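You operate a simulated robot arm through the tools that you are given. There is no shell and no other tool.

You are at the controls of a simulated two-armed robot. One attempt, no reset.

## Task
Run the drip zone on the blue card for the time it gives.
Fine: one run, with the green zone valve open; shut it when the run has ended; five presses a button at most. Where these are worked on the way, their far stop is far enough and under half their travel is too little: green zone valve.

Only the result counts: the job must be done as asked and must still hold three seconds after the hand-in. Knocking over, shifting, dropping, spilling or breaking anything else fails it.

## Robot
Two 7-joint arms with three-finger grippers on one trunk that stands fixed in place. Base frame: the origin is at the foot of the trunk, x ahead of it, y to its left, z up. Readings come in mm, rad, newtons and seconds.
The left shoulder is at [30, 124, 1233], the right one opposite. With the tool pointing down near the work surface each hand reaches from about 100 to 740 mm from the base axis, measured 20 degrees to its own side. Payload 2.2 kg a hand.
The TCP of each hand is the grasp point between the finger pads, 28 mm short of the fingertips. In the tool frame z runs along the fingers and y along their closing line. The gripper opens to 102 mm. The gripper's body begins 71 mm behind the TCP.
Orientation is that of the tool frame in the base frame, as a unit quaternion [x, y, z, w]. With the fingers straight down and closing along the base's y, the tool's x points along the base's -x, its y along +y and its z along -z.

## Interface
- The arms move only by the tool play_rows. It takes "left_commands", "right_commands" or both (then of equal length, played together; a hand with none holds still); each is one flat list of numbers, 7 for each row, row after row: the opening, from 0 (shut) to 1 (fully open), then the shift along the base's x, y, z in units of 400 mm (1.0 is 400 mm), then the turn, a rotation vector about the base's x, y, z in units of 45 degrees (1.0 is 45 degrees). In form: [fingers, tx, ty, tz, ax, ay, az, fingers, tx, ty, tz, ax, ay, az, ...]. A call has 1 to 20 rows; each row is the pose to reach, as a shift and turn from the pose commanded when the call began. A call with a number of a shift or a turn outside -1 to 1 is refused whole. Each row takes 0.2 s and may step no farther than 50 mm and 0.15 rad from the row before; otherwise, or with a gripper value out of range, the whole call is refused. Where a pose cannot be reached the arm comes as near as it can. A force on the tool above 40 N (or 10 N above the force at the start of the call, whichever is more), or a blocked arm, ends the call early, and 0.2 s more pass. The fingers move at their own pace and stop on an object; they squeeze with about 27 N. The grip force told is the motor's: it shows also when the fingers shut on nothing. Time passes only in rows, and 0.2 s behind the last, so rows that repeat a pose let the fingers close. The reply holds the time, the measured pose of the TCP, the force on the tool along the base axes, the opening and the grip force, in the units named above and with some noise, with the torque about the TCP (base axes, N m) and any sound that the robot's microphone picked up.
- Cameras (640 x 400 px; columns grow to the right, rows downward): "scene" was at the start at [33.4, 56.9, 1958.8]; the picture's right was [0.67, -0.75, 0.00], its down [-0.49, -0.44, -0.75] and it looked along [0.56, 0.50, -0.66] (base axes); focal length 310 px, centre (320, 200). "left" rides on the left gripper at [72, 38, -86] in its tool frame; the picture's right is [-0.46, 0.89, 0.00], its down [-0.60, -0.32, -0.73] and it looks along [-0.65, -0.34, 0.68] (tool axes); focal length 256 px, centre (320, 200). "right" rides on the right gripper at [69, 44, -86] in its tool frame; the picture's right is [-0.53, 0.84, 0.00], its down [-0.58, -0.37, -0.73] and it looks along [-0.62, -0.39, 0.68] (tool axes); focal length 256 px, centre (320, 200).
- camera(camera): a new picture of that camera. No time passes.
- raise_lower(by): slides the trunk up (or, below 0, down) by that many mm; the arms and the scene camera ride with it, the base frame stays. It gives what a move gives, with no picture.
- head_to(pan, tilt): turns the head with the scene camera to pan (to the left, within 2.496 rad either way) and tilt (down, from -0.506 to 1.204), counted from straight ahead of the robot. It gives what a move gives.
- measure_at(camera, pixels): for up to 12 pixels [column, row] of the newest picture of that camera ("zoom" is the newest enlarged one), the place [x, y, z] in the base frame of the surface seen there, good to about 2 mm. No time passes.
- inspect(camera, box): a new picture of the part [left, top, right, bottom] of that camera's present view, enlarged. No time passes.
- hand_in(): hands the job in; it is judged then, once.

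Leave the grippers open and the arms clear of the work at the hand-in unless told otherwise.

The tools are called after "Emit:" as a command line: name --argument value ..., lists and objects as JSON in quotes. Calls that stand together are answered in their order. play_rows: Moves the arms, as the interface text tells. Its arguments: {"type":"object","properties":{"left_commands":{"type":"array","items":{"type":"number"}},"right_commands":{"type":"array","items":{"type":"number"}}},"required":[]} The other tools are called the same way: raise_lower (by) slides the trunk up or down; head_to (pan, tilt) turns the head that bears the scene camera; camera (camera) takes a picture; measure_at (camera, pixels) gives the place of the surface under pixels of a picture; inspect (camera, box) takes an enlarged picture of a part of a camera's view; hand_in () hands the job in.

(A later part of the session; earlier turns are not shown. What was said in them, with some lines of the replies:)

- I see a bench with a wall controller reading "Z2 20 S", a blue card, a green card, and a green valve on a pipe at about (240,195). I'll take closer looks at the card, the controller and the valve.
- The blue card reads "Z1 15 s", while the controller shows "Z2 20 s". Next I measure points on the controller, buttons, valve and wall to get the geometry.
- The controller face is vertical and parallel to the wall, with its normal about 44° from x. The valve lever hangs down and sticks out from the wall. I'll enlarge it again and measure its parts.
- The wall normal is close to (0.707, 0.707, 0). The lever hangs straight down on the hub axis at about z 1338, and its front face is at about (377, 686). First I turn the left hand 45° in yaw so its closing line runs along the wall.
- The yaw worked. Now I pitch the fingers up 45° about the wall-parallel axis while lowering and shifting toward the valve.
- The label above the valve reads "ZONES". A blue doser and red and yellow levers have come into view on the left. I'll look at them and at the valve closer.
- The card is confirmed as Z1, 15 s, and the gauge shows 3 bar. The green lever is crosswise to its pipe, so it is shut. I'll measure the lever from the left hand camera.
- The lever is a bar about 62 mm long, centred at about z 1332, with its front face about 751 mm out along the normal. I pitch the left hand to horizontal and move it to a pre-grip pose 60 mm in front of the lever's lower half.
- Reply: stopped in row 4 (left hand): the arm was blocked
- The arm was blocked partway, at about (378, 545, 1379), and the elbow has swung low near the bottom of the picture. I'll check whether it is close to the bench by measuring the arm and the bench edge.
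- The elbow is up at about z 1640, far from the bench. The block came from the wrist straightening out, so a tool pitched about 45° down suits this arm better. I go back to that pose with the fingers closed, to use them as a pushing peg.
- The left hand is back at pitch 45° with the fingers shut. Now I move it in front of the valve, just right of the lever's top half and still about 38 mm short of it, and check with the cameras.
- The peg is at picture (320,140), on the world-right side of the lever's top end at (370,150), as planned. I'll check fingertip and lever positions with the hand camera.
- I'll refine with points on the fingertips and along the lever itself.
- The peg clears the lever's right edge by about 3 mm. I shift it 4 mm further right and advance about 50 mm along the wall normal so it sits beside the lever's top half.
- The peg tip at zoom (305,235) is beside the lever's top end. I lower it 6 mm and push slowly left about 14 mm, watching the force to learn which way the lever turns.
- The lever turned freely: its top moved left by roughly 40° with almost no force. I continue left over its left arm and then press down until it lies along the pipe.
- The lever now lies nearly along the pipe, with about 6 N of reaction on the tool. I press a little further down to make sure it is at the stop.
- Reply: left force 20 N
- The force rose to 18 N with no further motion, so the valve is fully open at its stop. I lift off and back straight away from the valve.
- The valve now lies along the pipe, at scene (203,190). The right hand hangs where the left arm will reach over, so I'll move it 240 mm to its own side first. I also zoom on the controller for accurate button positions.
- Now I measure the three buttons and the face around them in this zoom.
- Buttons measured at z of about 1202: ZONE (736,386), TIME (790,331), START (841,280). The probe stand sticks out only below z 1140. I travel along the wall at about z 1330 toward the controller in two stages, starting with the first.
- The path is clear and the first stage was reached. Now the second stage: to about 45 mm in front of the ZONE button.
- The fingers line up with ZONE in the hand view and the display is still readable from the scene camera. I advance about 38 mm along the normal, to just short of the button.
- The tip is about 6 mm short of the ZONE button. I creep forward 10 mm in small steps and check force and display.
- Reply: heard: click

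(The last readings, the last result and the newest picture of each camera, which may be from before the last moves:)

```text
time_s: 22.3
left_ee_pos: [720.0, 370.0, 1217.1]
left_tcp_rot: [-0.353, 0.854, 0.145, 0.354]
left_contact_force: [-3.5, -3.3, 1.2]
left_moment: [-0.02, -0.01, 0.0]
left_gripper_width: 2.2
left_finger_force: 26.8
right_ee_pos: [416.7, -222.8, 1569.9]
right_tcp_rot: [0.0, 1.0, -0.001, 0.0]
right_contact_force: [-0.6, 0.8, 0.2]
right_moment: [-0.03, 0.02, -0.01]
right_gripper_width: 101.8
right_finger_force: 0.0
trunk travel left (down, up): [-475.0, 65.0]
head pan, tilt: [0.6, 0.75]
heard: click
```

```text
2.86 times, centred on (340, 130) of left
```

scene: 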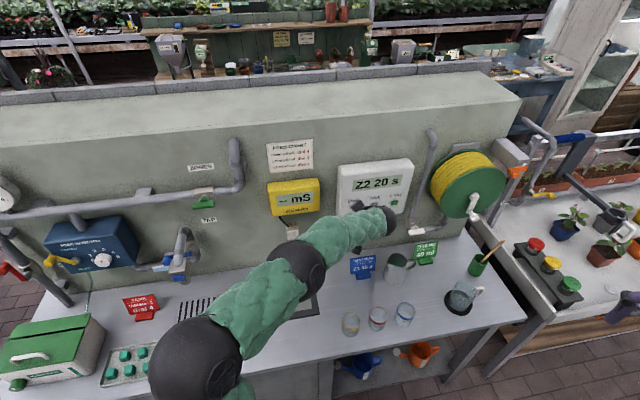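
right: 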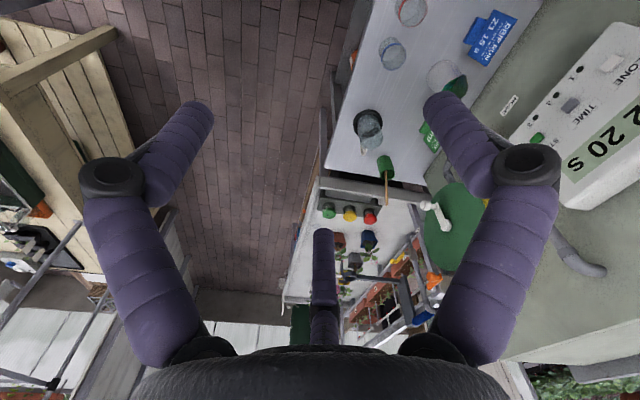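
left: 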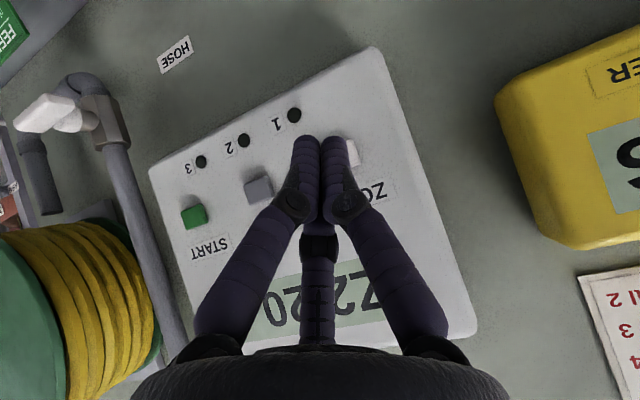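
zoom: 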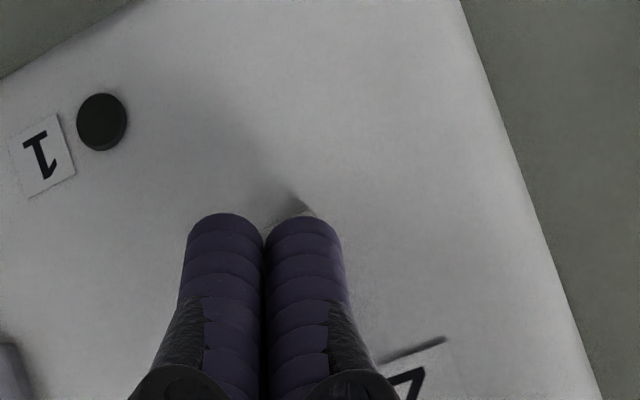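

One click was heard and the display went to "Z3 20 s". I release by backing off 12 mm and check that nothing else changed.

Emit:
play_rows --left_commands '[0, -0.0106, -0.0106, 0, 0, 0, 0, 0, -0.0212, -0.0212, 0, 0, 0, 0, 0, -0.0212, -0.0212, 0, 0, 0, 0]'

Emit:
inspect --camera "scene" --box '[325, 150, 425, 230]'

```text
time_s: 23.1
left_ee_pos: [712.0, 361.0, 1217.6]
left_tcp_rot: [-0.355, 0.854, 0.146, 0.352]
left_contact_force: [0.2, 0.5, -0.2]
left_moment: [0.01, -0.03, -0.03]
left_gripper_width: 2.2
left_finger_force: 26.9
right_ee_pos: [417.1, -221.5, 1569.9]
right_tcp_rot: [-0.002, 1.0, 0.0, 0.0]
right_contact_force: [0.4, -0.8, -0.1]
right_moment: [0.0, 0.0, 0.0]
right_gripper_width: 102.2
right_finger_force: 0.1
trunk travel left (down, up): [-475.0, 65.0]
head pan, tilt: [0.6, 0.75]
```

```text
5.00 times, centred on (375, 190) of scene
```

zoom: 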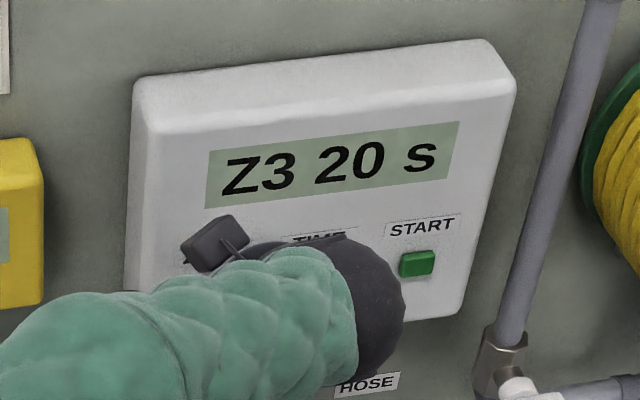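

The button is released and the display still shows Z3. I press ZONE a second time with the same stroke, which should bring Z1, and then release in the same call.

Emit:
play_rows --left_commands '[0, 0.0106, 0.0106, 0, 0, 0, 0, 0, 0.0155, 0.0155, 0, 0, 0, 0, 0, 0.0187, 0.0187, 0, 0, 0, 0, 0, 0.0212, 0.0212, 0, 0, 0, 0, 0, 0.0212, 0.0212, 0, 0, 0, 0, 0, 0.0106, 0.0106, 0, 0, 0, 0, 0, 0, 0, 0, 0, 0, 0]'

Emit:
inspect --camera "scene" --box '[325, 150, 425, 230]'

```text
time_s: 24.7
left_ee_pos: [712.6, 363.1, 1216.3]
left_tcp_rot: [-0.354, 0.854, 0.146, 0.354]
left_contact_force: [-0.4, -0.6, 0.6]
left_moment: [-0.03, -0.03, -0.01]
left_gripper_width: 2.2
left_finger_force: 26.6
right_ee_pos: [417.6, -221.0, 1570.9]
right_tcp_rot: [-0.001, 1.0, -0.001, -0.001]
right_contact_force: [0.2, -0.1, 0.1]
right_moment: [0.07, 0.0, 0.0]
right_gripper_width: 102.0
right_finger_force: 0.1
trunk travel left (down, up): [-475.0, 65.0]
head pan, tilt: [0.6, 0.75]
heard: click
```

```text
5.00 times, centred on (375, 190) of scene
```

zoom: 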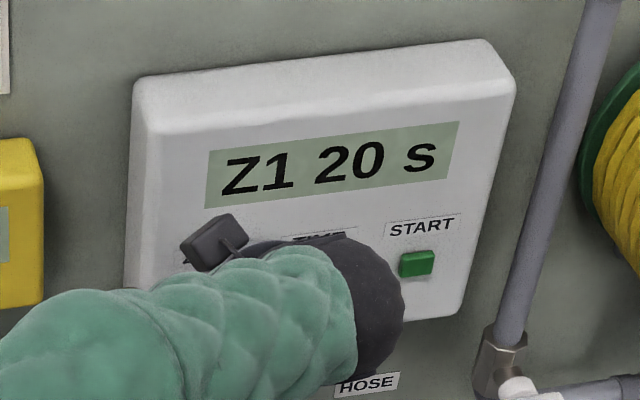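

Display now reads "Z1 20 s". I back off slightly and move 76 mm right to stand in front of the TIME button.

Emit:
play_rows --left_commands '[0, -0.0265, -0.0265, 0, 0, 0, 0, 0, 0.0185, -0.0715, 0, 0, 0, 0, 0, 0.0635, -0.1165, 0, 0, 0, 0, 0, 0.1084, -0.1614, 0, 0, 0, 0, 0, 0.1349, -0.1349, 0, 0, 0, 0, 0, 0.1349, -0.1349, 0, 0, 0, 0]'

Emit:
inspect --camera "left" --box '[200, 40, 440, 200]'

Emit:
inspect --camera "scene" --box '[325, 150, 425, 230]'

```text
time_s: 26.1
left_ee_pos: [764.5, 308.0, 1216.5]
left_tcp_rot: [-0.354, 0.854, 0.146, 0.353]
left_contact_force: [0.3, 0.3, 0.5]
left_moment: [0.01, 0.03, 0.02]
left_gripper_width: 2.3
left_finger_force: 27.2
right_ee_pos: [417.3, -222.5, 1569.4]
right_tcp_rot: [-0.001, 1.0, 0.0, 0.0]
right_contact_force: [-0.4, -0.8, 0.0]
right_moment: [-0.02, 0.0, 0.04]
right_gripper_width: 101.7
right_finger_force: 0.1
trunk travel left (down, up): [-475.0, 65.0]
head pan, tilt: [0.6, 0.75]
```

```text
2.50 times, centred on (320, 120) of left
```

zoom: 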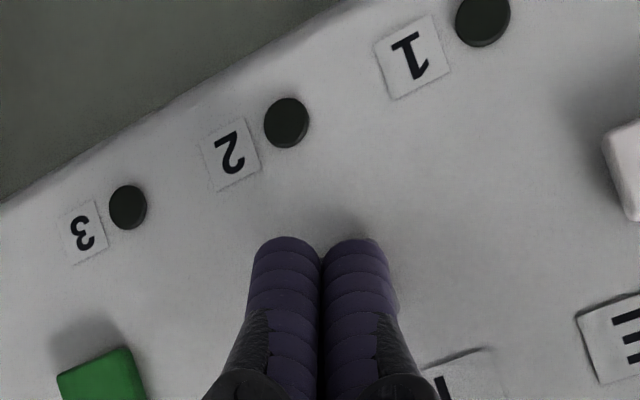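

```text
5.00 times, centred on (375, 190) of scene
```

zoom: 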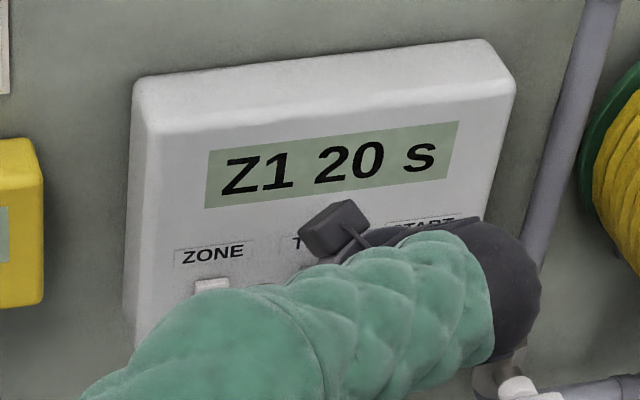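

The hand is in front of TIME and the display still shows "Z1 20 s". I press TIME once with a 12–13 mm stroke, release, and read the display.

Emit:
play_rows --left_commands '[0, 0.0106, 0.0106, 0, 0, 0, 0, 0, 0.0155, 0.0155, 0, 0, 0, 0, 0, 0.0187, 0.0187, 0, 0, 0, 0, 0, 0.0222, 0.0222, 0, 0, 0, 0, 0, 0.0222, 0.0222, 0, 0, 0, 0, 0, 0.0106, 0.0106, 0, 0, 0, 0, 0, 0, 0, 0, 0, 0, 0]'

Emit:
inspect --camera "scene" --box '[325, 150, 425, 230]'

```text
time_s: 27.7
left_ee_pos: [766.3, 308.3, 1217.4]
left_tcp_rot: [-0.354, 0.854, 0.145, 0.353]
left_contact_force: [0.1, 0.0, -0.3]
left_moment: [0.04, 0.03, -0.01]
left_gripper_width: 2.1
left_finger_force: 26.8
right_ee_pos: [417.9, -222.4, 1571.3]
right_tcp_rot: [0.0, 1.0, 0.0, 0.0]
right_contact_force: [-0.6, 0.3, -0.6]
right_moment: [0.01, -0.04, 0.0]
right_gripper_width: 102.0
right_finger_force: 0.1
trunk travel left (down, up): [-475.0, 65.0]
head pan, tilt: [0.6, 0.75]
heard: click
```

```text
5.00 times, centred on (375, 190) of scene
```

zoom: 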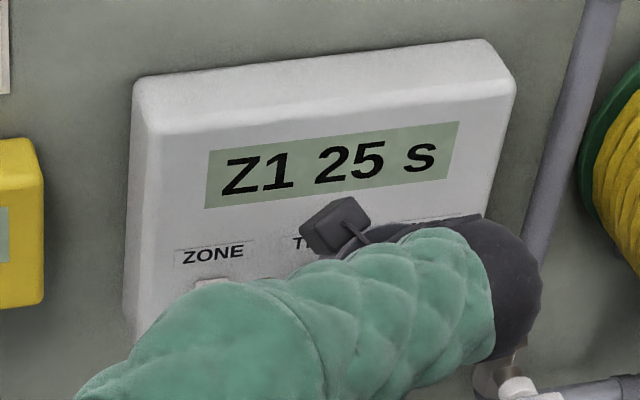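

Display is "Z1 25 s" after one TIME press. I press again, one stroke, and read.

Emit:
play_rows --left_commands '[0, 0.0106, 0.0106, 0, 0, 0, 0, 0, 0.0155, 0.0155, 0, 0, 0, 0, 0, 0.0187, 0.0187, 0, 0, 0, 0, 0, 0.0222, 0.0222, 0, 0, 0, 0, 0, 0.0222, 0.0222, 0, 0, 0, 0, 0, 0.0106, 0.0106, 0, 0, 0, 0, 0, 0, 0, 0, 0, 0, 0]'

Emit:
inspect --camera "scene" --box '[325, 150, 425, 230]'

```text
time_s: 29.3
left_ee_pos: [766.4, 308.7, 1216.6]
left_tcp_rot: [-0.353, 0.854, 0.145, 0.353]
left_contact_force: [0.2, -0.3, -0.5]
left_moment: [0.0, 0.02, 0.01]
left_gripper_width: 2.0
left_finger_force: 27.5
right_ee_pos: [417.4, -222.0, 1570.3]
right_tcp_rot: [-0.001, 1.0, 0.0, -0.001]
right_contact_force: [-0.7, 0.1, 0.3]
right_moment: [0.01, -0.02, 0.02]
right_gripper_width: 101.9
right_finger_force: 0.0
trunk travel left (down, up): [-475.0, 65.0]
head pan, tilt: [0.6, 0.75]
heard: click
```

```text
5.00 times, centred on (375, 190) of scene
```

zoom: 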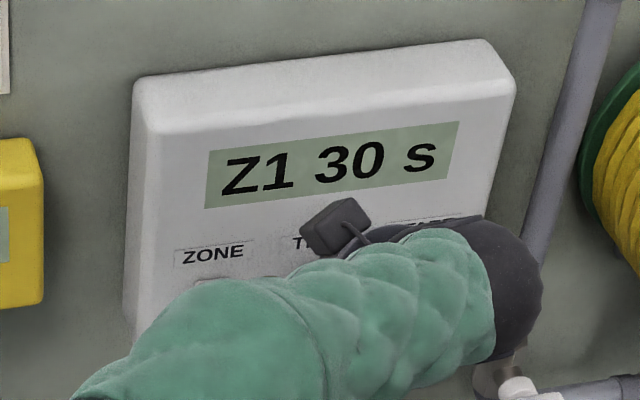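

Now "Z1 30 s" after two presses. I press TIME a third time.

Emit:
play_rows --left_commands '[0, 0.0106, 0.0106, 0, 0, 0, 0, 0, 0.0155, 0.0155, 0, 0, 0, 0, 0, 0.0187, 0.0187, 0, 0, 0, 0, 0, 0.0222, 0.0222, 0, 0, 0, 0, 0, 0.0222, 0.0222, 0, 0, 0, 0, 0, 0.0106, 0.0106, 0, 0, 0, 0, 0, 0, 0, 0, 0, 0, 0]'

Emit:
inspect --camera "scene" --box '[325, 150, 425, 230]'

```text
time_s: 30.9
left_ee_pos: [765.6, 308.1, 1217.7]
left_tcp_rot: [-0.353, 0.854, 0.146, 0.354]
left_contact_force: [-0.3, 0.3, 0.2]
left_moment: [-0.02, 0.02, -0.02]
left_gripper_width: 2.2
left_finger_force: 26.4
right_ee_pos: [416.8, -221.4, 1570.2]
right_tcp_rot: [-0.001, 1.0, 0.0, 0.0]
right_contact_force: [0.2, -0.3, 0.1]
right_moment: [0.0, -0.01, -0.01]
right_gripper_width: 102.2
right_finger_force: 0.1
trunk travel left (down, up): [-475.0, 65.0]
head pan, tilt: [0.6, 0.75]
heard: click
```

```text
5.00 times, centred on (375, 190) of scene
```

zoom: 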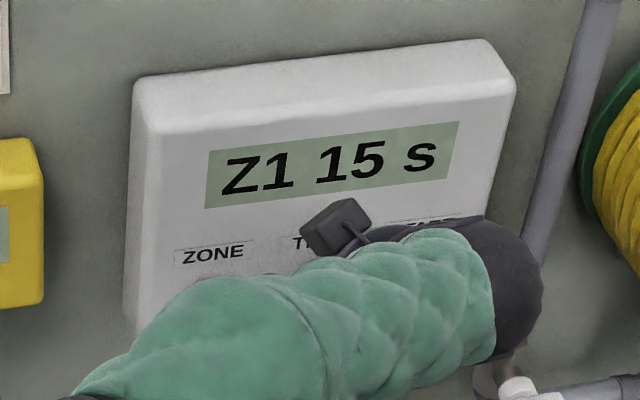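

Display reads "Z1 15 s", matching the blue card. I back off and move 73 mm right to the front of START.

Emit:
play_rows --left_commands '[0, -0.0265, -0.0265, 0, 0, 0, 0, 0, 0.0165, -0.0695, 0, 0, 0, 0, 0, 0.0595, -0.1125, 0, 0, 0, 0, 0, 0.1025, -0.1555, 0, 0, 0, 0, 0, 0.1025, -0.1555, 0, 0, 0, 0]'

Emit:
camera --camera "left"

Emit:
camera --camera "scene"

```text
time_s: 32.1
left_ee_pos: [807.5, 245.7, 1217.1]
left_tcp_rot: [-0.354, 0.853, 0.146, 0.355]
left_contact_force: [-0.3, 0.7, 0.6]
left_moment: [0.01, -0.04, -0.03]
left_gripper_width: 2.1
left_finger_force: 26.6
right_ee_pos: [418.1, -220.2, 1569.4]
right_tcp_rot: [-0.001, 1.0, 0.0, 0.0]
right_contact_force: [0.1, 0.2, 0.6]
right_moment: [-0.02, 0.01, 0.01]
right_gripper_width: 101.9
right_finger_force: 0.0
trunk travel left (down, up): [-475.0, 65.0]
head pan, tilt: [0.6, 0.75]
```

```text
taken
```

left: 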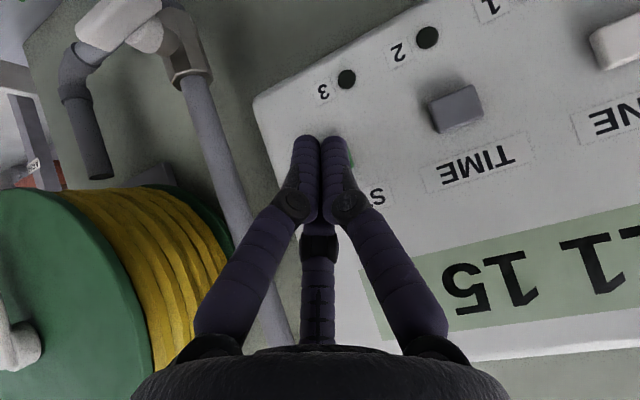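

```text
taken
```

scene: 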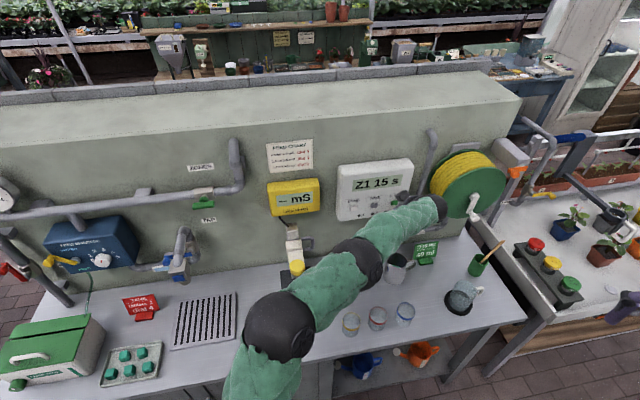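

The hand is in front of START, with the green button just behind the fingers at (348,155). Before starting, I confirm the valve is open.

Emit:
inspect --camera "scene" --box '[170, 150, 260, 230]'

Emit:
inspect --camera "left" --box '[260, 100, 420, 220]'

```text
5.00 times, centred on (215, 190) of scene
```

zoom: 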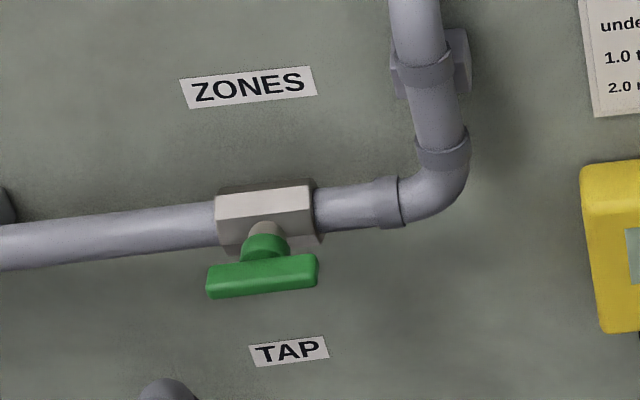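

```text
3.33 times, centred on (340, 160) of left
```

zoom: 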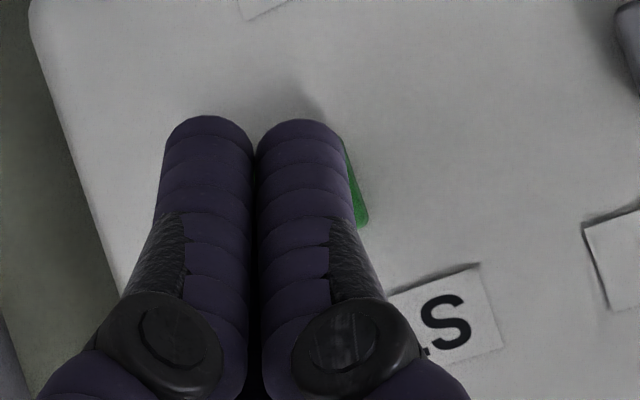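

The valve lever lies along the pipe, and the display is set to Z1 15 s. I press START once with the same depth, then release and back away.

Emit:
play_rows --left_commands '[0, 0.02, 0.02, 0, 0, 0, 0, 0, 0.034, 0.034, 0, 0, 0, 0, 0, 0.041, 0.041, 0, 0, 0, 0, 0, 0.045, 0.045, 0, 0, 0, 0, 0, 0.0485, 0.0485, 0, 0, 0, 0, 0, 0.0485, 0.0485, 0, 0, 0, 0, 0, 0.036, 0.036, 0, 0, 0, 0, 0, 0.01, 0.01, 0, 0, 0, 0]'

Emit:
inspect --camera "scene" --box '[325, 150, 425, 230]'

```text
time_s: 33.9
left_ee_pos: [809.8, 250.2, 1215.0]
left_tcp_rot: [-0.353, 0.854, 0.145, 0.353]
left_contact_force: [-0.8, 0.8, -0.6]
left_moment: [-0.01, -0.01, 0.01]
left_gripper_width: 2.2
left_finger_force: 26.6
right_ee_pos: [416.8, -222.6, 1570.9]
right_tcp_rot: [-0.001, 1.0, 0.0, 0.0]
right_contact_force: [0.3, 0.0, 0.1]
right_moment: [0.04, -0.02, -0.02]
right_gripper_width: 102.2
right_finger_force: 0.0
trunk travel left (down, up): [-475.0, 65.0]
head pan, tilt: [0.6, 0.75]
heard: click
```

```text
5.00 times, centred on (375, 190) of scene
```

zoom: 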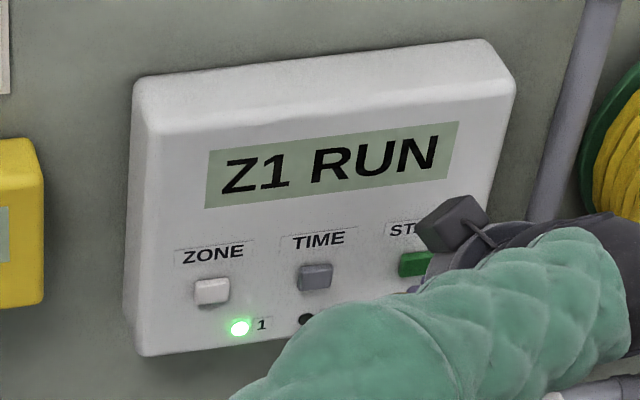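

The display reads "Z1 RUN" and lamp 1 is lit, so the run started at about 33.3 s. While it runs I travel back toward the valve without touching it.

Emit:
play_rows --left_commands '[0, -0.0866, 0.0555, 0.0314, 0, 0, 0, 0, -0.1732, 0.1109, 0.0628, 0, 0, 0, 0, -0.2598, 0.1663, 0.0942, 0, 0, 0, 0, -0.3464, 0.2218, 0.1256, 0, 0, 0, 0, -0.4331, 0.2772, 0.1569, 0, 0, 0, 0, -0.5197, 0.3327, 0.1883, 0, 0, 0, 0, -0.6063, 0.3881, 0.2197, 0, 0, 0, 0, -0.6929, 0.4436, 0.2511, 0, 0, 0, 0, -0.7795, 0.499, 0.2825, 0, 0, 0, 0, -0.7795, 0.499, 0.2825, 0, 0, 0]'

Emit:
play_rows --left_commands '[0, -0.0628, 0.0735, 0.0175, 0, 0, 0, 0, -0.1256, 0.1471, 0.035, 0, 0, 0, 0, -0.1884, 0.2206, 0.0525, 0, 0, 0, 0, -0.2512, 0.2942, 0.07, 0, 0, 0, 0, -0.314, 0.3677, 0.0875, 0, 0, 0, 0, -0.3768, 0.4412, 0.105, 0, 0, 0, 0, -0.3768, 0.4412, 0.105, 0, 0, 0]'

Emit:
inspect --camera "left" --box '[240, 50, 440, 220]'

Emit:
camera --camera "scene"

```text
time_s: 36.1
left_ee_pos: [500.3, 449.1, 1330.8]
left_tcp_rot: [-0.353, 0.854, 0.146, 0.353]
left_contact_force: [0.4, 0.5, -0.4]
left_moment: [-0.02, 0.0, -0.01]
left_gripper_width: 2.1
left_finger_force: 26.9
right_ee_pos: [419.1, -222.0, 1569.3]
right_tcp_rot: [-0.001, 1.0, 0.0, -0.001]
right_contact_force: [0.1, 0.2, -0.5]
right_moment: [0.04, 0.03, 0.0]
right_gripper_width: 101.9
right_finger_force: 0.1
trunk travel left (down, up): [-475.0, 65.0]
head pan, tilt: [0.6, 0.75]
```

```text
time_s: 37.7
left_ee_pos: [346.2, 625.2, 1369.8]
left_tcp_rot: [-0.354, 0.854, 0.146, 0.353]
left_contact_force: [0.8, 0.3, 0.4]
left_moment: [0.01, 0.02, 0.0]
left_gripper_width: 2.3
left_finger_force: 27.0
right_ee_pos: [417.9, -222.6, 1569.6]
right_tcp_rot: [-0.001, 1.0, 0.001, 0.0]
right_contact_force: [0.4, -0.7, 0.1]
right_moment: [0.05, -0.02, 0.01]
right_gripper_width: 102.1
right_finger_force: 0.1
trunk travel left (down, up): [-475.0, 65.0]
head pan, tilt: [0.6, 0.75]
```

```text
2.35 times, centred on (340, 135) of left
```

zoom: 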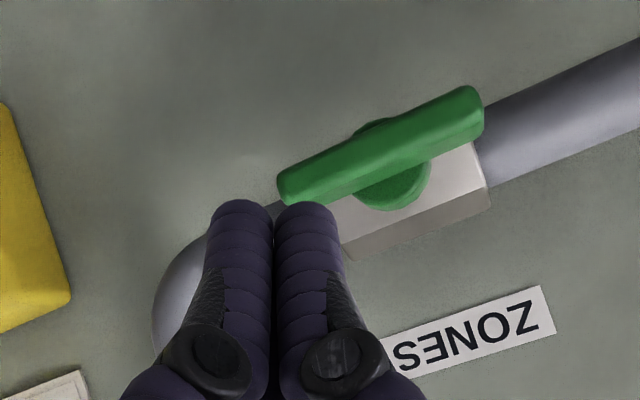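

```text
taken
```

scene: 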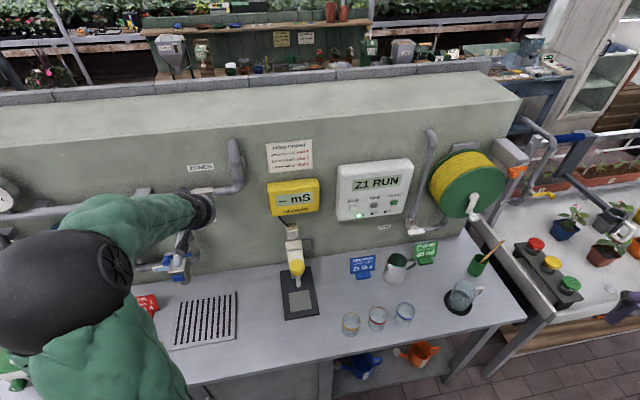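

The display still shows Z1 RUN and the peg waits in front of the valve, not touching it. I measure the lever in this view while waiting.

Emit:
inspect --camera "left" --box '[240, 50, 440, 220]'

Emit:
measure_at --camera "zoom" --pixels '[[290, 185], [320, 170], [380, 145], [440, 115], [470, 100], [285, 200], [400, 165], [240, 210], [305, 212], [345, 175]]'

Emit:
play_rows --left_commands '[0, 0, 0, 0, 0, 0, 0, 0, 0, 0, 0, 0, 0, 0, 0, 0, 0, 0, 0, 0, 0, 0, 0, 0, 0, 0, 0, 0, 0, 0, 0, 0, 0, 0, 0, 0, 0, 0, 0, 0, 0, 0, 0, 0, 0, 0, 0, 0, 0, 0, 0, 0, 0, 0, 0, 0, 0, 0, 0, 0, 0, 0, 0, 0, 0, 0, 0, 0, 0, 0, 0, 0, 0, 0, 0, 0, 0, 0, 0, 0, 0, 0, 0, 0, 0, 0, 0, 0, 0, 0, 0, 0, 0, 0, 0, 0, 0, 0, 0, 0, 0, 0, 0, 0, 0, 0, 0, 0, 0, 0, 0, 0, 0, 0, 0, 0, 0, 0, 0, 0, 0, 0, 0, 0, 0, 0, 0, 0, 0, 0, 0, 0, 0, 0, 0, 0, 0, 0, 0, 0]'

```text
2.35 times, centred on (340, 135) of left
```

zoom: 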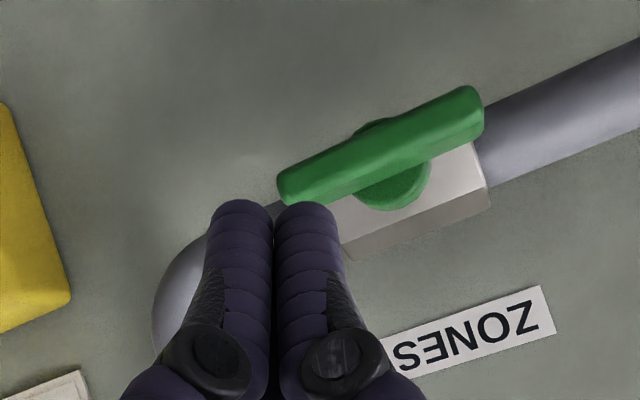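

```text
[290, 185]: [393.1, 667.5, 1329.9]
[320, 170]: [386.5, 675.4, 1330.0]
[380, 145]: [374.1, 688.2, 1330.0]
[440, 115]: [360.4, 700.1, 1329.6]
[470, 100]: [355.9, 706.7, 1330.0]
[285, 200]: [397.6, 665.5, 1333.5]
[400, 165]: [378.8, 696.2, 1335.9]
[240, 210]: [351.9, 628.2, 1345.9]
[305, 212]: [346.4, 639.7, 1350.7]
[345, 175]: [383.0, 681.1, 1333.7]
```

```text
time_s: 41.9
left_ee_pos: [347.0, 626.2, 1371.2]
left_tcp_rot: [-0.353, 0.854, 0.145, 0.354]
left_contact_force: [0.3, -0.3, -0.1]
left_moment: [0.01, 0.01, 0.0]
left_gripper_width: 2.2
left_finger_force: 26.9
right_ee_pos: [417.3, -222.1, 1569.7]
right_tcp_rot: [-0.001, 1.0, 0.0, 0.0]
right_contact_force: [-0.5, -0.1, -0.9]
right_moment: [-0.03, 0.04, -0.03]
right_gripper_width: 102.1
right_finger_force: 0.1
trunk travel left (down, up): [-475.0, 65.0]
head pan, tilt: [0.6, 0.75]
```

The lever is level at z 1330, from t −189 to −249. It is 41.9 s, so I keep waiting for the run to end.

Emit:
play_rows --left_commands '[0, 0, 0, 0, 0, 0, 0, 0, 0, 0, 0, 0, 0, 0, 0, 0, 0, 0, 0, 0, 0, 0, 0, 0, 0, 0, 0, 0, 0, 0, 0, 0, 0, 0, 0, 0, 0, 0, 0, 0, 0, 0, 0, 0, 0, 0, 0, 0, 0, 0, 0, 0, 0, 0, 0, 0, 0, 0, 0, 0, 0, 0, 0, 0, 0, 0, 0, 0, 0, 0, 0, 0, 0, 0, 0, 0, 0, 0, 0, 0, 0, 0, 0, 0, 0, 0, 0, 0, 0, 0, 0, 0, 0, 0, 0, 0, 0, 0, 0, 0, 0, 0, 0, 0, 0, 0, 0, 0, 0, 0, 0, 0, 0, 0, 0, 0, 0, 0, 0, 0, 0, 0, 0, 0, 0, 0, 0, 0, 0, 0, 0, 0, 0, 0, 0, 0, 0, 0, 0, 0]'

Emit:
play_rows --left_commands '[0, 0, 0, 0, 0, 0, 0, 0, 0, 0, 0, 0, 0, 0, 0, 0, 0, 0, 0, 0, 0, 0, 0, 0, 0, 0, 0, 0, 0, 0, 0, 0, 0, 0, 0, 0, 0, 0, 0, 0, 0, 0, 0, 0, 0, 0, 0, 0, 0, 0, 0, 0, 0, 0, 0, 0, 0, 0, 0, 0, 0, 0, 0, 0, 0, 0, 0, 0, 0, 0]'

Emit:
inspect --camera "scene" --box '[325, 150, 425, 230]'

```text
time_s: 46.1
left_ee_pos: [348.2, 626.6, 1370.7]
left_tcp_rot: [-0.353, 0.854, 0.145, 0.354]
left_contact_force: [-0.1, 0.3, 0.2]
left_moment: [0.06, -0.02, -0.01]
left_gripper_width: 2.0
left_finger_force: 27.2
right_ee_pos: [417.8, -221.6, 1569.9]
right_tcp_rot: [-0.001, 1.0, 0.0, 0.001]
right_contact_force: [0.6, -0.2, 0.3]
right_moment: [-0.01, -0.01, -0.02]
right_gripper_width: 102.2
right_finger_force: 0.0
trunk travel left (down, up): [-475.0, 65.0]
head pan, tilt: [0.6, 0.75]
```

```text
time_s: 48.3
left_ee_pos: [347.3, 626.6, 1371.0]
left_tcp_rot: [-0.353, 0.854, 0.146, 0.354]
left_contact_force: [0.1, 0.1, 1.0]
left_moment: [-0.01, -0.03, -0.02]
left_gripper_width: 2.1
left_finger_force: 27.5
right_ee_pos: [417.7, -222.3, 1570.9]
right_tcp_rot: [-0.001, 1.0, 0.0, 0.0]
right_contact_force: [-0.3, 0.6, -0.3]
right_moment: [-0.01, -0.01, -0.01]
right_gripper_width: 102.0
right_finger_force: 0.0
trunk travel left (down, up): [-475.0, 65.0]
head pan, tilt: [0.6, 0.75]
```

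```text
5.00 times, centred on (375, 190) of scene
```

zoom: 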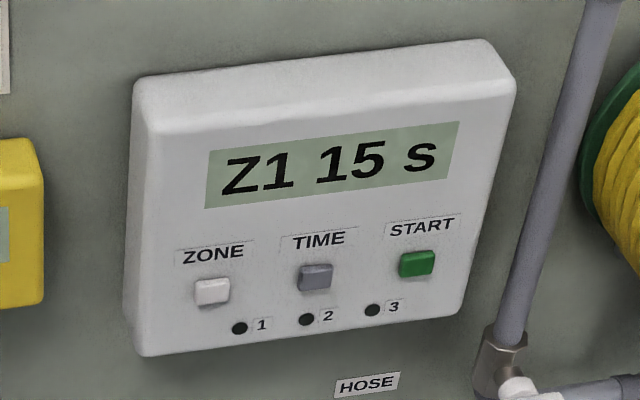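

The run has ended: the display is back to "Z1 15 s" and the lamp is off. Now I shut the valve, first advancing the peg about 52 mm so it sits above the lever's right arm.

Emit:
play_rows --left_commands '[0, 0.025, 0.025, 0, 0, 0, 0, 0, 0.05, 0.05, 0, 0, 0, 0, 0, 0.075, 0.075, 0, 0, 0, 0, 0, 0.0926, 0.0926, 0, 0, 0, 0, 0, 0.0926, 0.0926, 0, 0, 0, 0]'

Emit:
inspect --camera "left" --box '[240, 30, 440, 200]'

```text
time_s: 49.5
left_ee_pos: [385.2, 662.7, 1372.2]
left_tcp_rot: [-0.353, 0.854, 0.146, 0.354]
left_contact_force: [-0.8, 0.4, 0.6]
left_moment: [-0.01, 0.01, 0.0]
left_gripper_width: 2.0
left_finger_force: 27.3
right_ee_pos: [417.6, -220.2, 1570.1]
right_tcp_rot: [-0.002, 1.0, 0.0, 0.0]
right_contact_force: [0.4, -0.6, 1.0]
right_moment: [0.03, 0.0, -0.03]
right_gripper_width: 101.8
right_finger_force: 0.0
trunk travel left (down, up): [-475.0, 65.0]
head pan, tilt: [0.6, 0.75]
```

```text
2.35 times, centred on (340, 115) of left
```

zoom: 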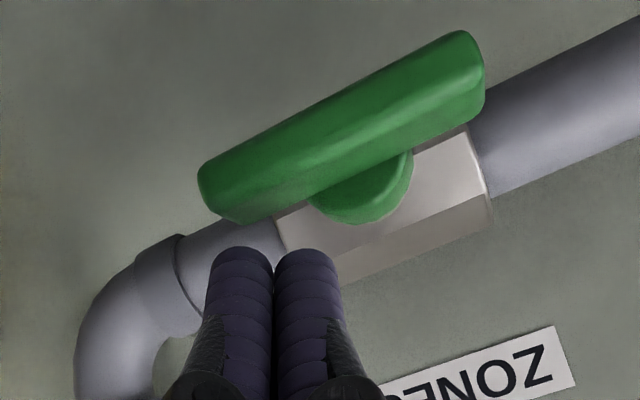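

The peg is just above the lever's right arm. I push down about 24 mm in small steps and check the turn.

Emit:
play_rows --left_commands '[0, 0, 0, -0.0125, 0, 0, 0, 0, 0, 0, -0.025, 0, 0, 0, 0, 0, 0, -0.0375, 0, 0, 0, 0, 0, 0, -0.05, 0, 0, 0, 0, 0, 0, -0.06, 0, 0, 0]'

Emit:
inspect --camera "left" --box '[240, 30, 440, 200]'

```text
time_s: 50.7
left_ee_pos: [385.5, 664.1, 1348.0]
left_tcp_rot: [-0.353, 0.854, 0.145, 0.353]
left_contact_force: [1.8, -0.6, 1.3]
left_moment: [0.03, -0.04, -0.05]
left_gripper_width: 2.1
left_finger_force: 27.3
right_ee_pos: [418.1, -221.9, 1569.6]
right_tcp_rot: [-0.001, 1.0, -0.001, 0.0]
right_contact_force: [0.1, -1.0, 0.6]
right_moment: [0.0, -0.03, 0.02]
right_gripper_width: 101.9
right_finger_force: 0.1
trunk travel left (down, up): [-475.0, 65.0]
head pan, tilt: [0.6, 0.75]
```

```text
2.35 times, centred on (340, 115) of left
```

zoom: 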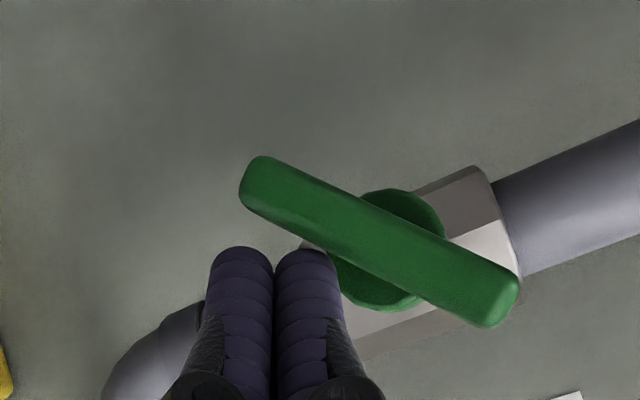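

The lever is turning back, by about 50°. I continue 15 mm down, then push left to bring it to the vertical stop.

Emit:
play_rows --left_commands '[0, 0, 0, -0.0125, 0, 0, 0, 0, 0, 0, -0.025, 0, 0, 0, 0, 0, 0, -0.0375, 0, 0, 0, 0, -0.006, 0.006, -0.0375, 0, 0, 0, 0, -0.012, 0.012, -0.0375, 0, 0, 0, 0, -0.017, 0.017, -0.0375, 0, 0, 0]'

Emit:
inspect --camera "left" --box '[240, 30, 440, 200]'

```text
time_s: 52.1
left_ee_pos: [383.7, 664.7, 1331.4]
left_tcp_rot: [-0.352, 0.855, 0.145, 0.352]
left_contact_force: [15.8, -15.9, -2.5]
left_moment: [0.02, -0.31, -0.18]
left_gripper_width: 2.2
left_finger_force: 27.3
right_ee_pos: [421.5, -225.9, 1569.1]
right_tcp_rot: [0.0, 1.0, 0.001, -0.001]
right_contact_force: [0.7, 0.3, -0.1]
right_moment: [0.01, 0.02, -0.06]
right_gripper_width: 101.9
right_finger_force: 0.1
trunk travel left (down, up): [-475.0, 65.0]
head pan, tilt: [0.6, 0.75]
```

```text
2.35 times, centred on (340, 115) of left
```

zoom: 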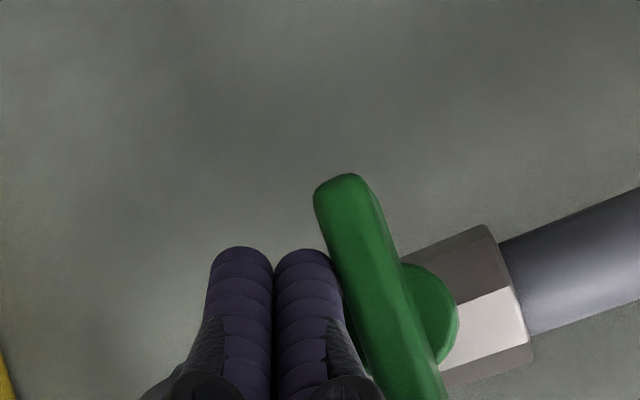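

There is 22 N of reaction against the leftward push, so the lever is at its shut stop. I move the peg right, off the lever, then straight back, and check the lever angle.

Emit:
play_rows --left_commands '[0, 0.015, -0.015, 0, 0, 0, 0, 0, 0.03, -0.03, 0, 0, 0, 0, 0, 0, -0.06, 0, 0, 0, 0, 0, -0.05, -0.11, 0, 0, 0, 0, 0, -0.1, -0.16, 0, 0, 0, 0, 0, -0.1, -0.16, 0, 0, 0, 0]'

Emit:
camera --camera "left"

Emit:
inspect --camera "left" --box '[300, 20, 460, 150]'

```text
time_s: 53.5
left_ee_pos: [338.2, 604.5, 1330.1]
left_tcp_rot: [-0.354, 0.854, 0.145, 0.353]
left_contact_force: [0.4, 0.3, 0.5]
left_moment: [0.01, 0.04, 0.01]
left_gripper_width: 2.3
left_finger_force: 27.2
right_ee_pos: [417.7, -221.0, 1568.9]
right_tcp_rot: [-0.001, 1.0, -0.001, 0.0]
right_contact_force: [0.1, 1.1, 0.0]
right_moment: [-0.03, 0.0, -0.01]
right_gripper_width: 102.0
right_finger_force: 0.1
trunk travel left (down, up): [-475.0, 65.0]
head pan, tilt: [0.6, 0.75]
```

```text
taken
```

left: 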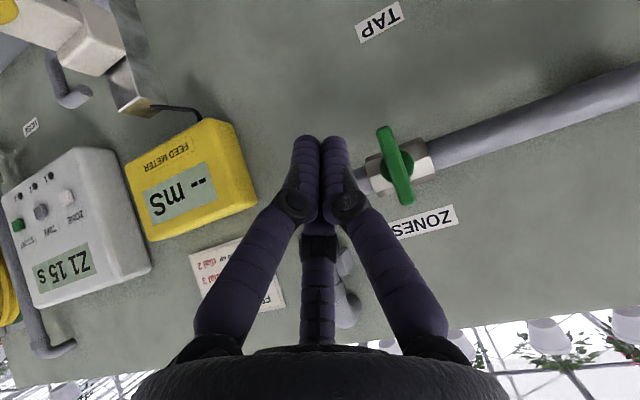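

```text
3.08 times, centred on (380, 85) of left
```

zoom: 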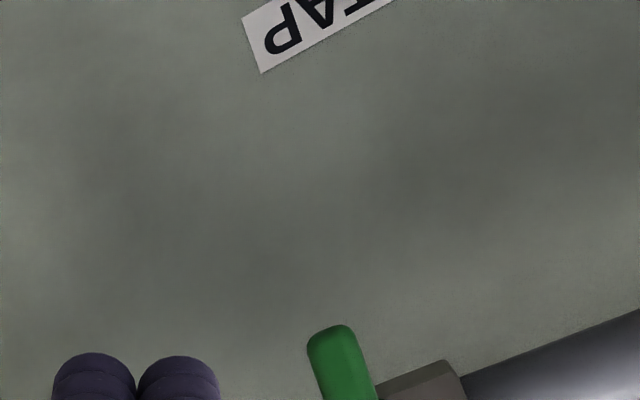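

I zoom on the lever at (397,165) and measure along its front face to check that it is vertical again.

Emit:
inspect --camera "left" --box '[340, 110, 460, 220]'

Emit:
measure_at --camera "left" --pixels '[[383, 131], [386, 140], [391, 152], [397, 167], [402, 182], [407, 198]]'

```text
3.64 times, centred on (400, 165) of left
```

zoom: 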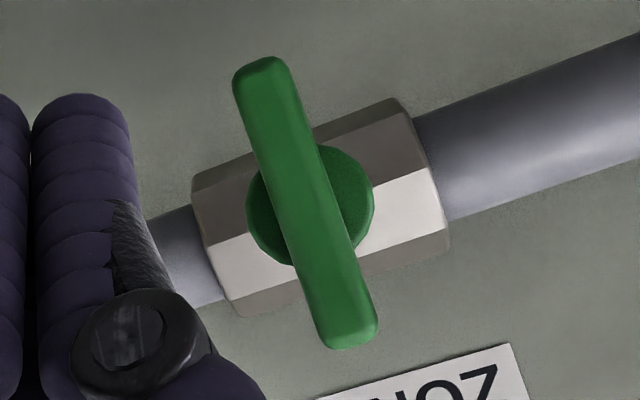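

```text
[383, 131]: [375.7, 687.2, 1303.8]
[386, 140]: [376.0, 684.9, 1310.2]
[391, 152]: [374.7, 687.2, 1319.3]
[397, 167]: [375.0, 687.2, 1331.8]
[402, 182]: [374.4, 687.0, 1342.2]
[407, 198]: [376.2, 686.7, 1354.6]
```

The lever's face lies on one vertical line again, x about 375 and y about 687 at every height, so the valve is shut. I withdraw the left arm up and back, and open its gripper.

Emit:
play_rows --left_commands '[0, -0.04, -0.06, 0.04, 0, 0, 0, 0, -0.08, -0.12, 0.08, 0, 0, 0, 0, -0.1, -0.18, 0.13, 0, 0, 0, 0, -0.1, -0.24, 0.18, 0, 0, 0, 0.4, -0.1, -0.26, 0.22, 0, 0, 0, 1, -0.1, -0.26, 0.22, 0, 0, 0, 1, -0.1, -0.26, 0.22, 0, 0, 0, 1, -0.1, -0.26, 0.22, 0, 0, 0]'

Emit:
camera --camera "scene"

Emit:
inspect --camera "scene" --box '[325, 150, 425, 230]'

Emit:
inspect --camera "scene" --box '[170, 150, 260, 230]'

```text
time_s: 55.3
left_ee_pos: [299.2, 501.7, 1418.7]
left_tcp_rot: [-0.354, 0.854, 0.146, 0.353]
left_contact_force: [-0.1, 0.2, 0.3]
left_moment: [0.02, 0.02, -0.02]
left_gripper_width: 101.7
left_finger_force: 0.1
right_ee_pos: [418.3, -221.6, 1569.6]
right_tcp_rot: [-0.001, 1.0, 0.0, 0.0]
right_contact_force: [0.0, -0.3, 1.2]
right_moment: [0.0, 0.0, -0.01]
right_gripper_width: 102.2
right_finger_force: 0.1
trunk travel left (down, up): [-475.0, 65.0]
head pan, tilt: [0.6, 0.75]
```

```text
taken
```

scene: 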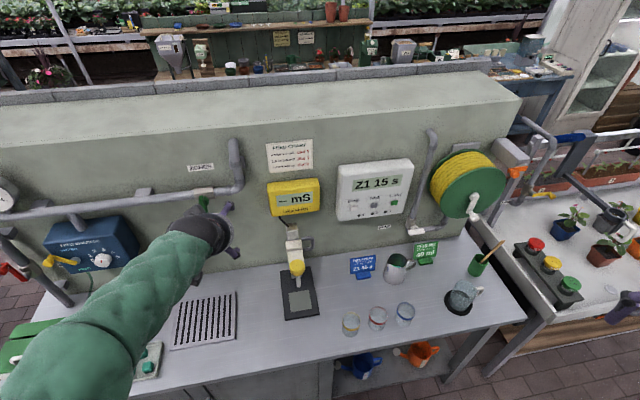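

```text
5.00 times, centred on (375, 190) of scene
```

zoom: 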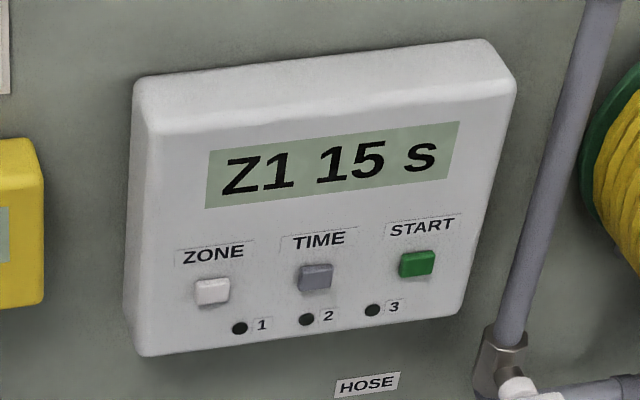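

```text
5.00 times, centred on (215, 190) of scene
```

zoom: 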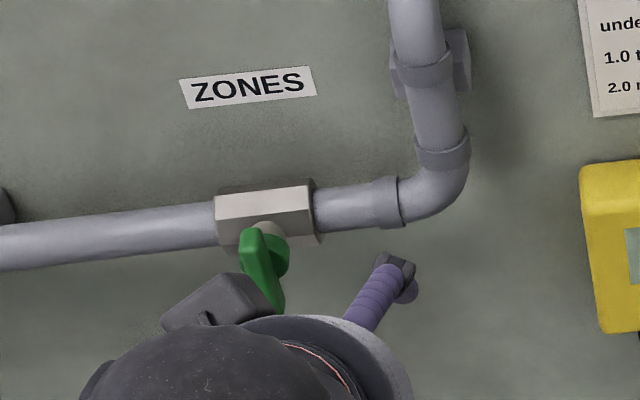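

One run of Z1 for 15 s is done, and the controller is idle at "Z1 15 s". The green valve is shut, both grippers are open and the arms are clear. Everything on the bench is where it was, so I hand in.

Emit:
hand_in

```text
The job is handed in.
```

I ran zone 1 for 15 seconds, as the blue card asks, and handed the job in. I haven't been told the verdict.

- **Settings:** the controller started at Z2 20 s. Two presses of ZONE and three of TIME brought it to Z1 15 s, and I pressed START once.
- **Green zone valve:** I turned it to its open stop before the run. Once the display and lamp showed the run had ended, I turned it back to its shut stop. The lever then measured vertical again, as at the start.
- **At the hand-in:** both grippers were open, the arms were clear of the work, and nothing else looked moved in the last picture.

Early on, the left arm was blocked once in open space in front of the wall. Nothing was touched, and I worked with the fingers pitched down after that.
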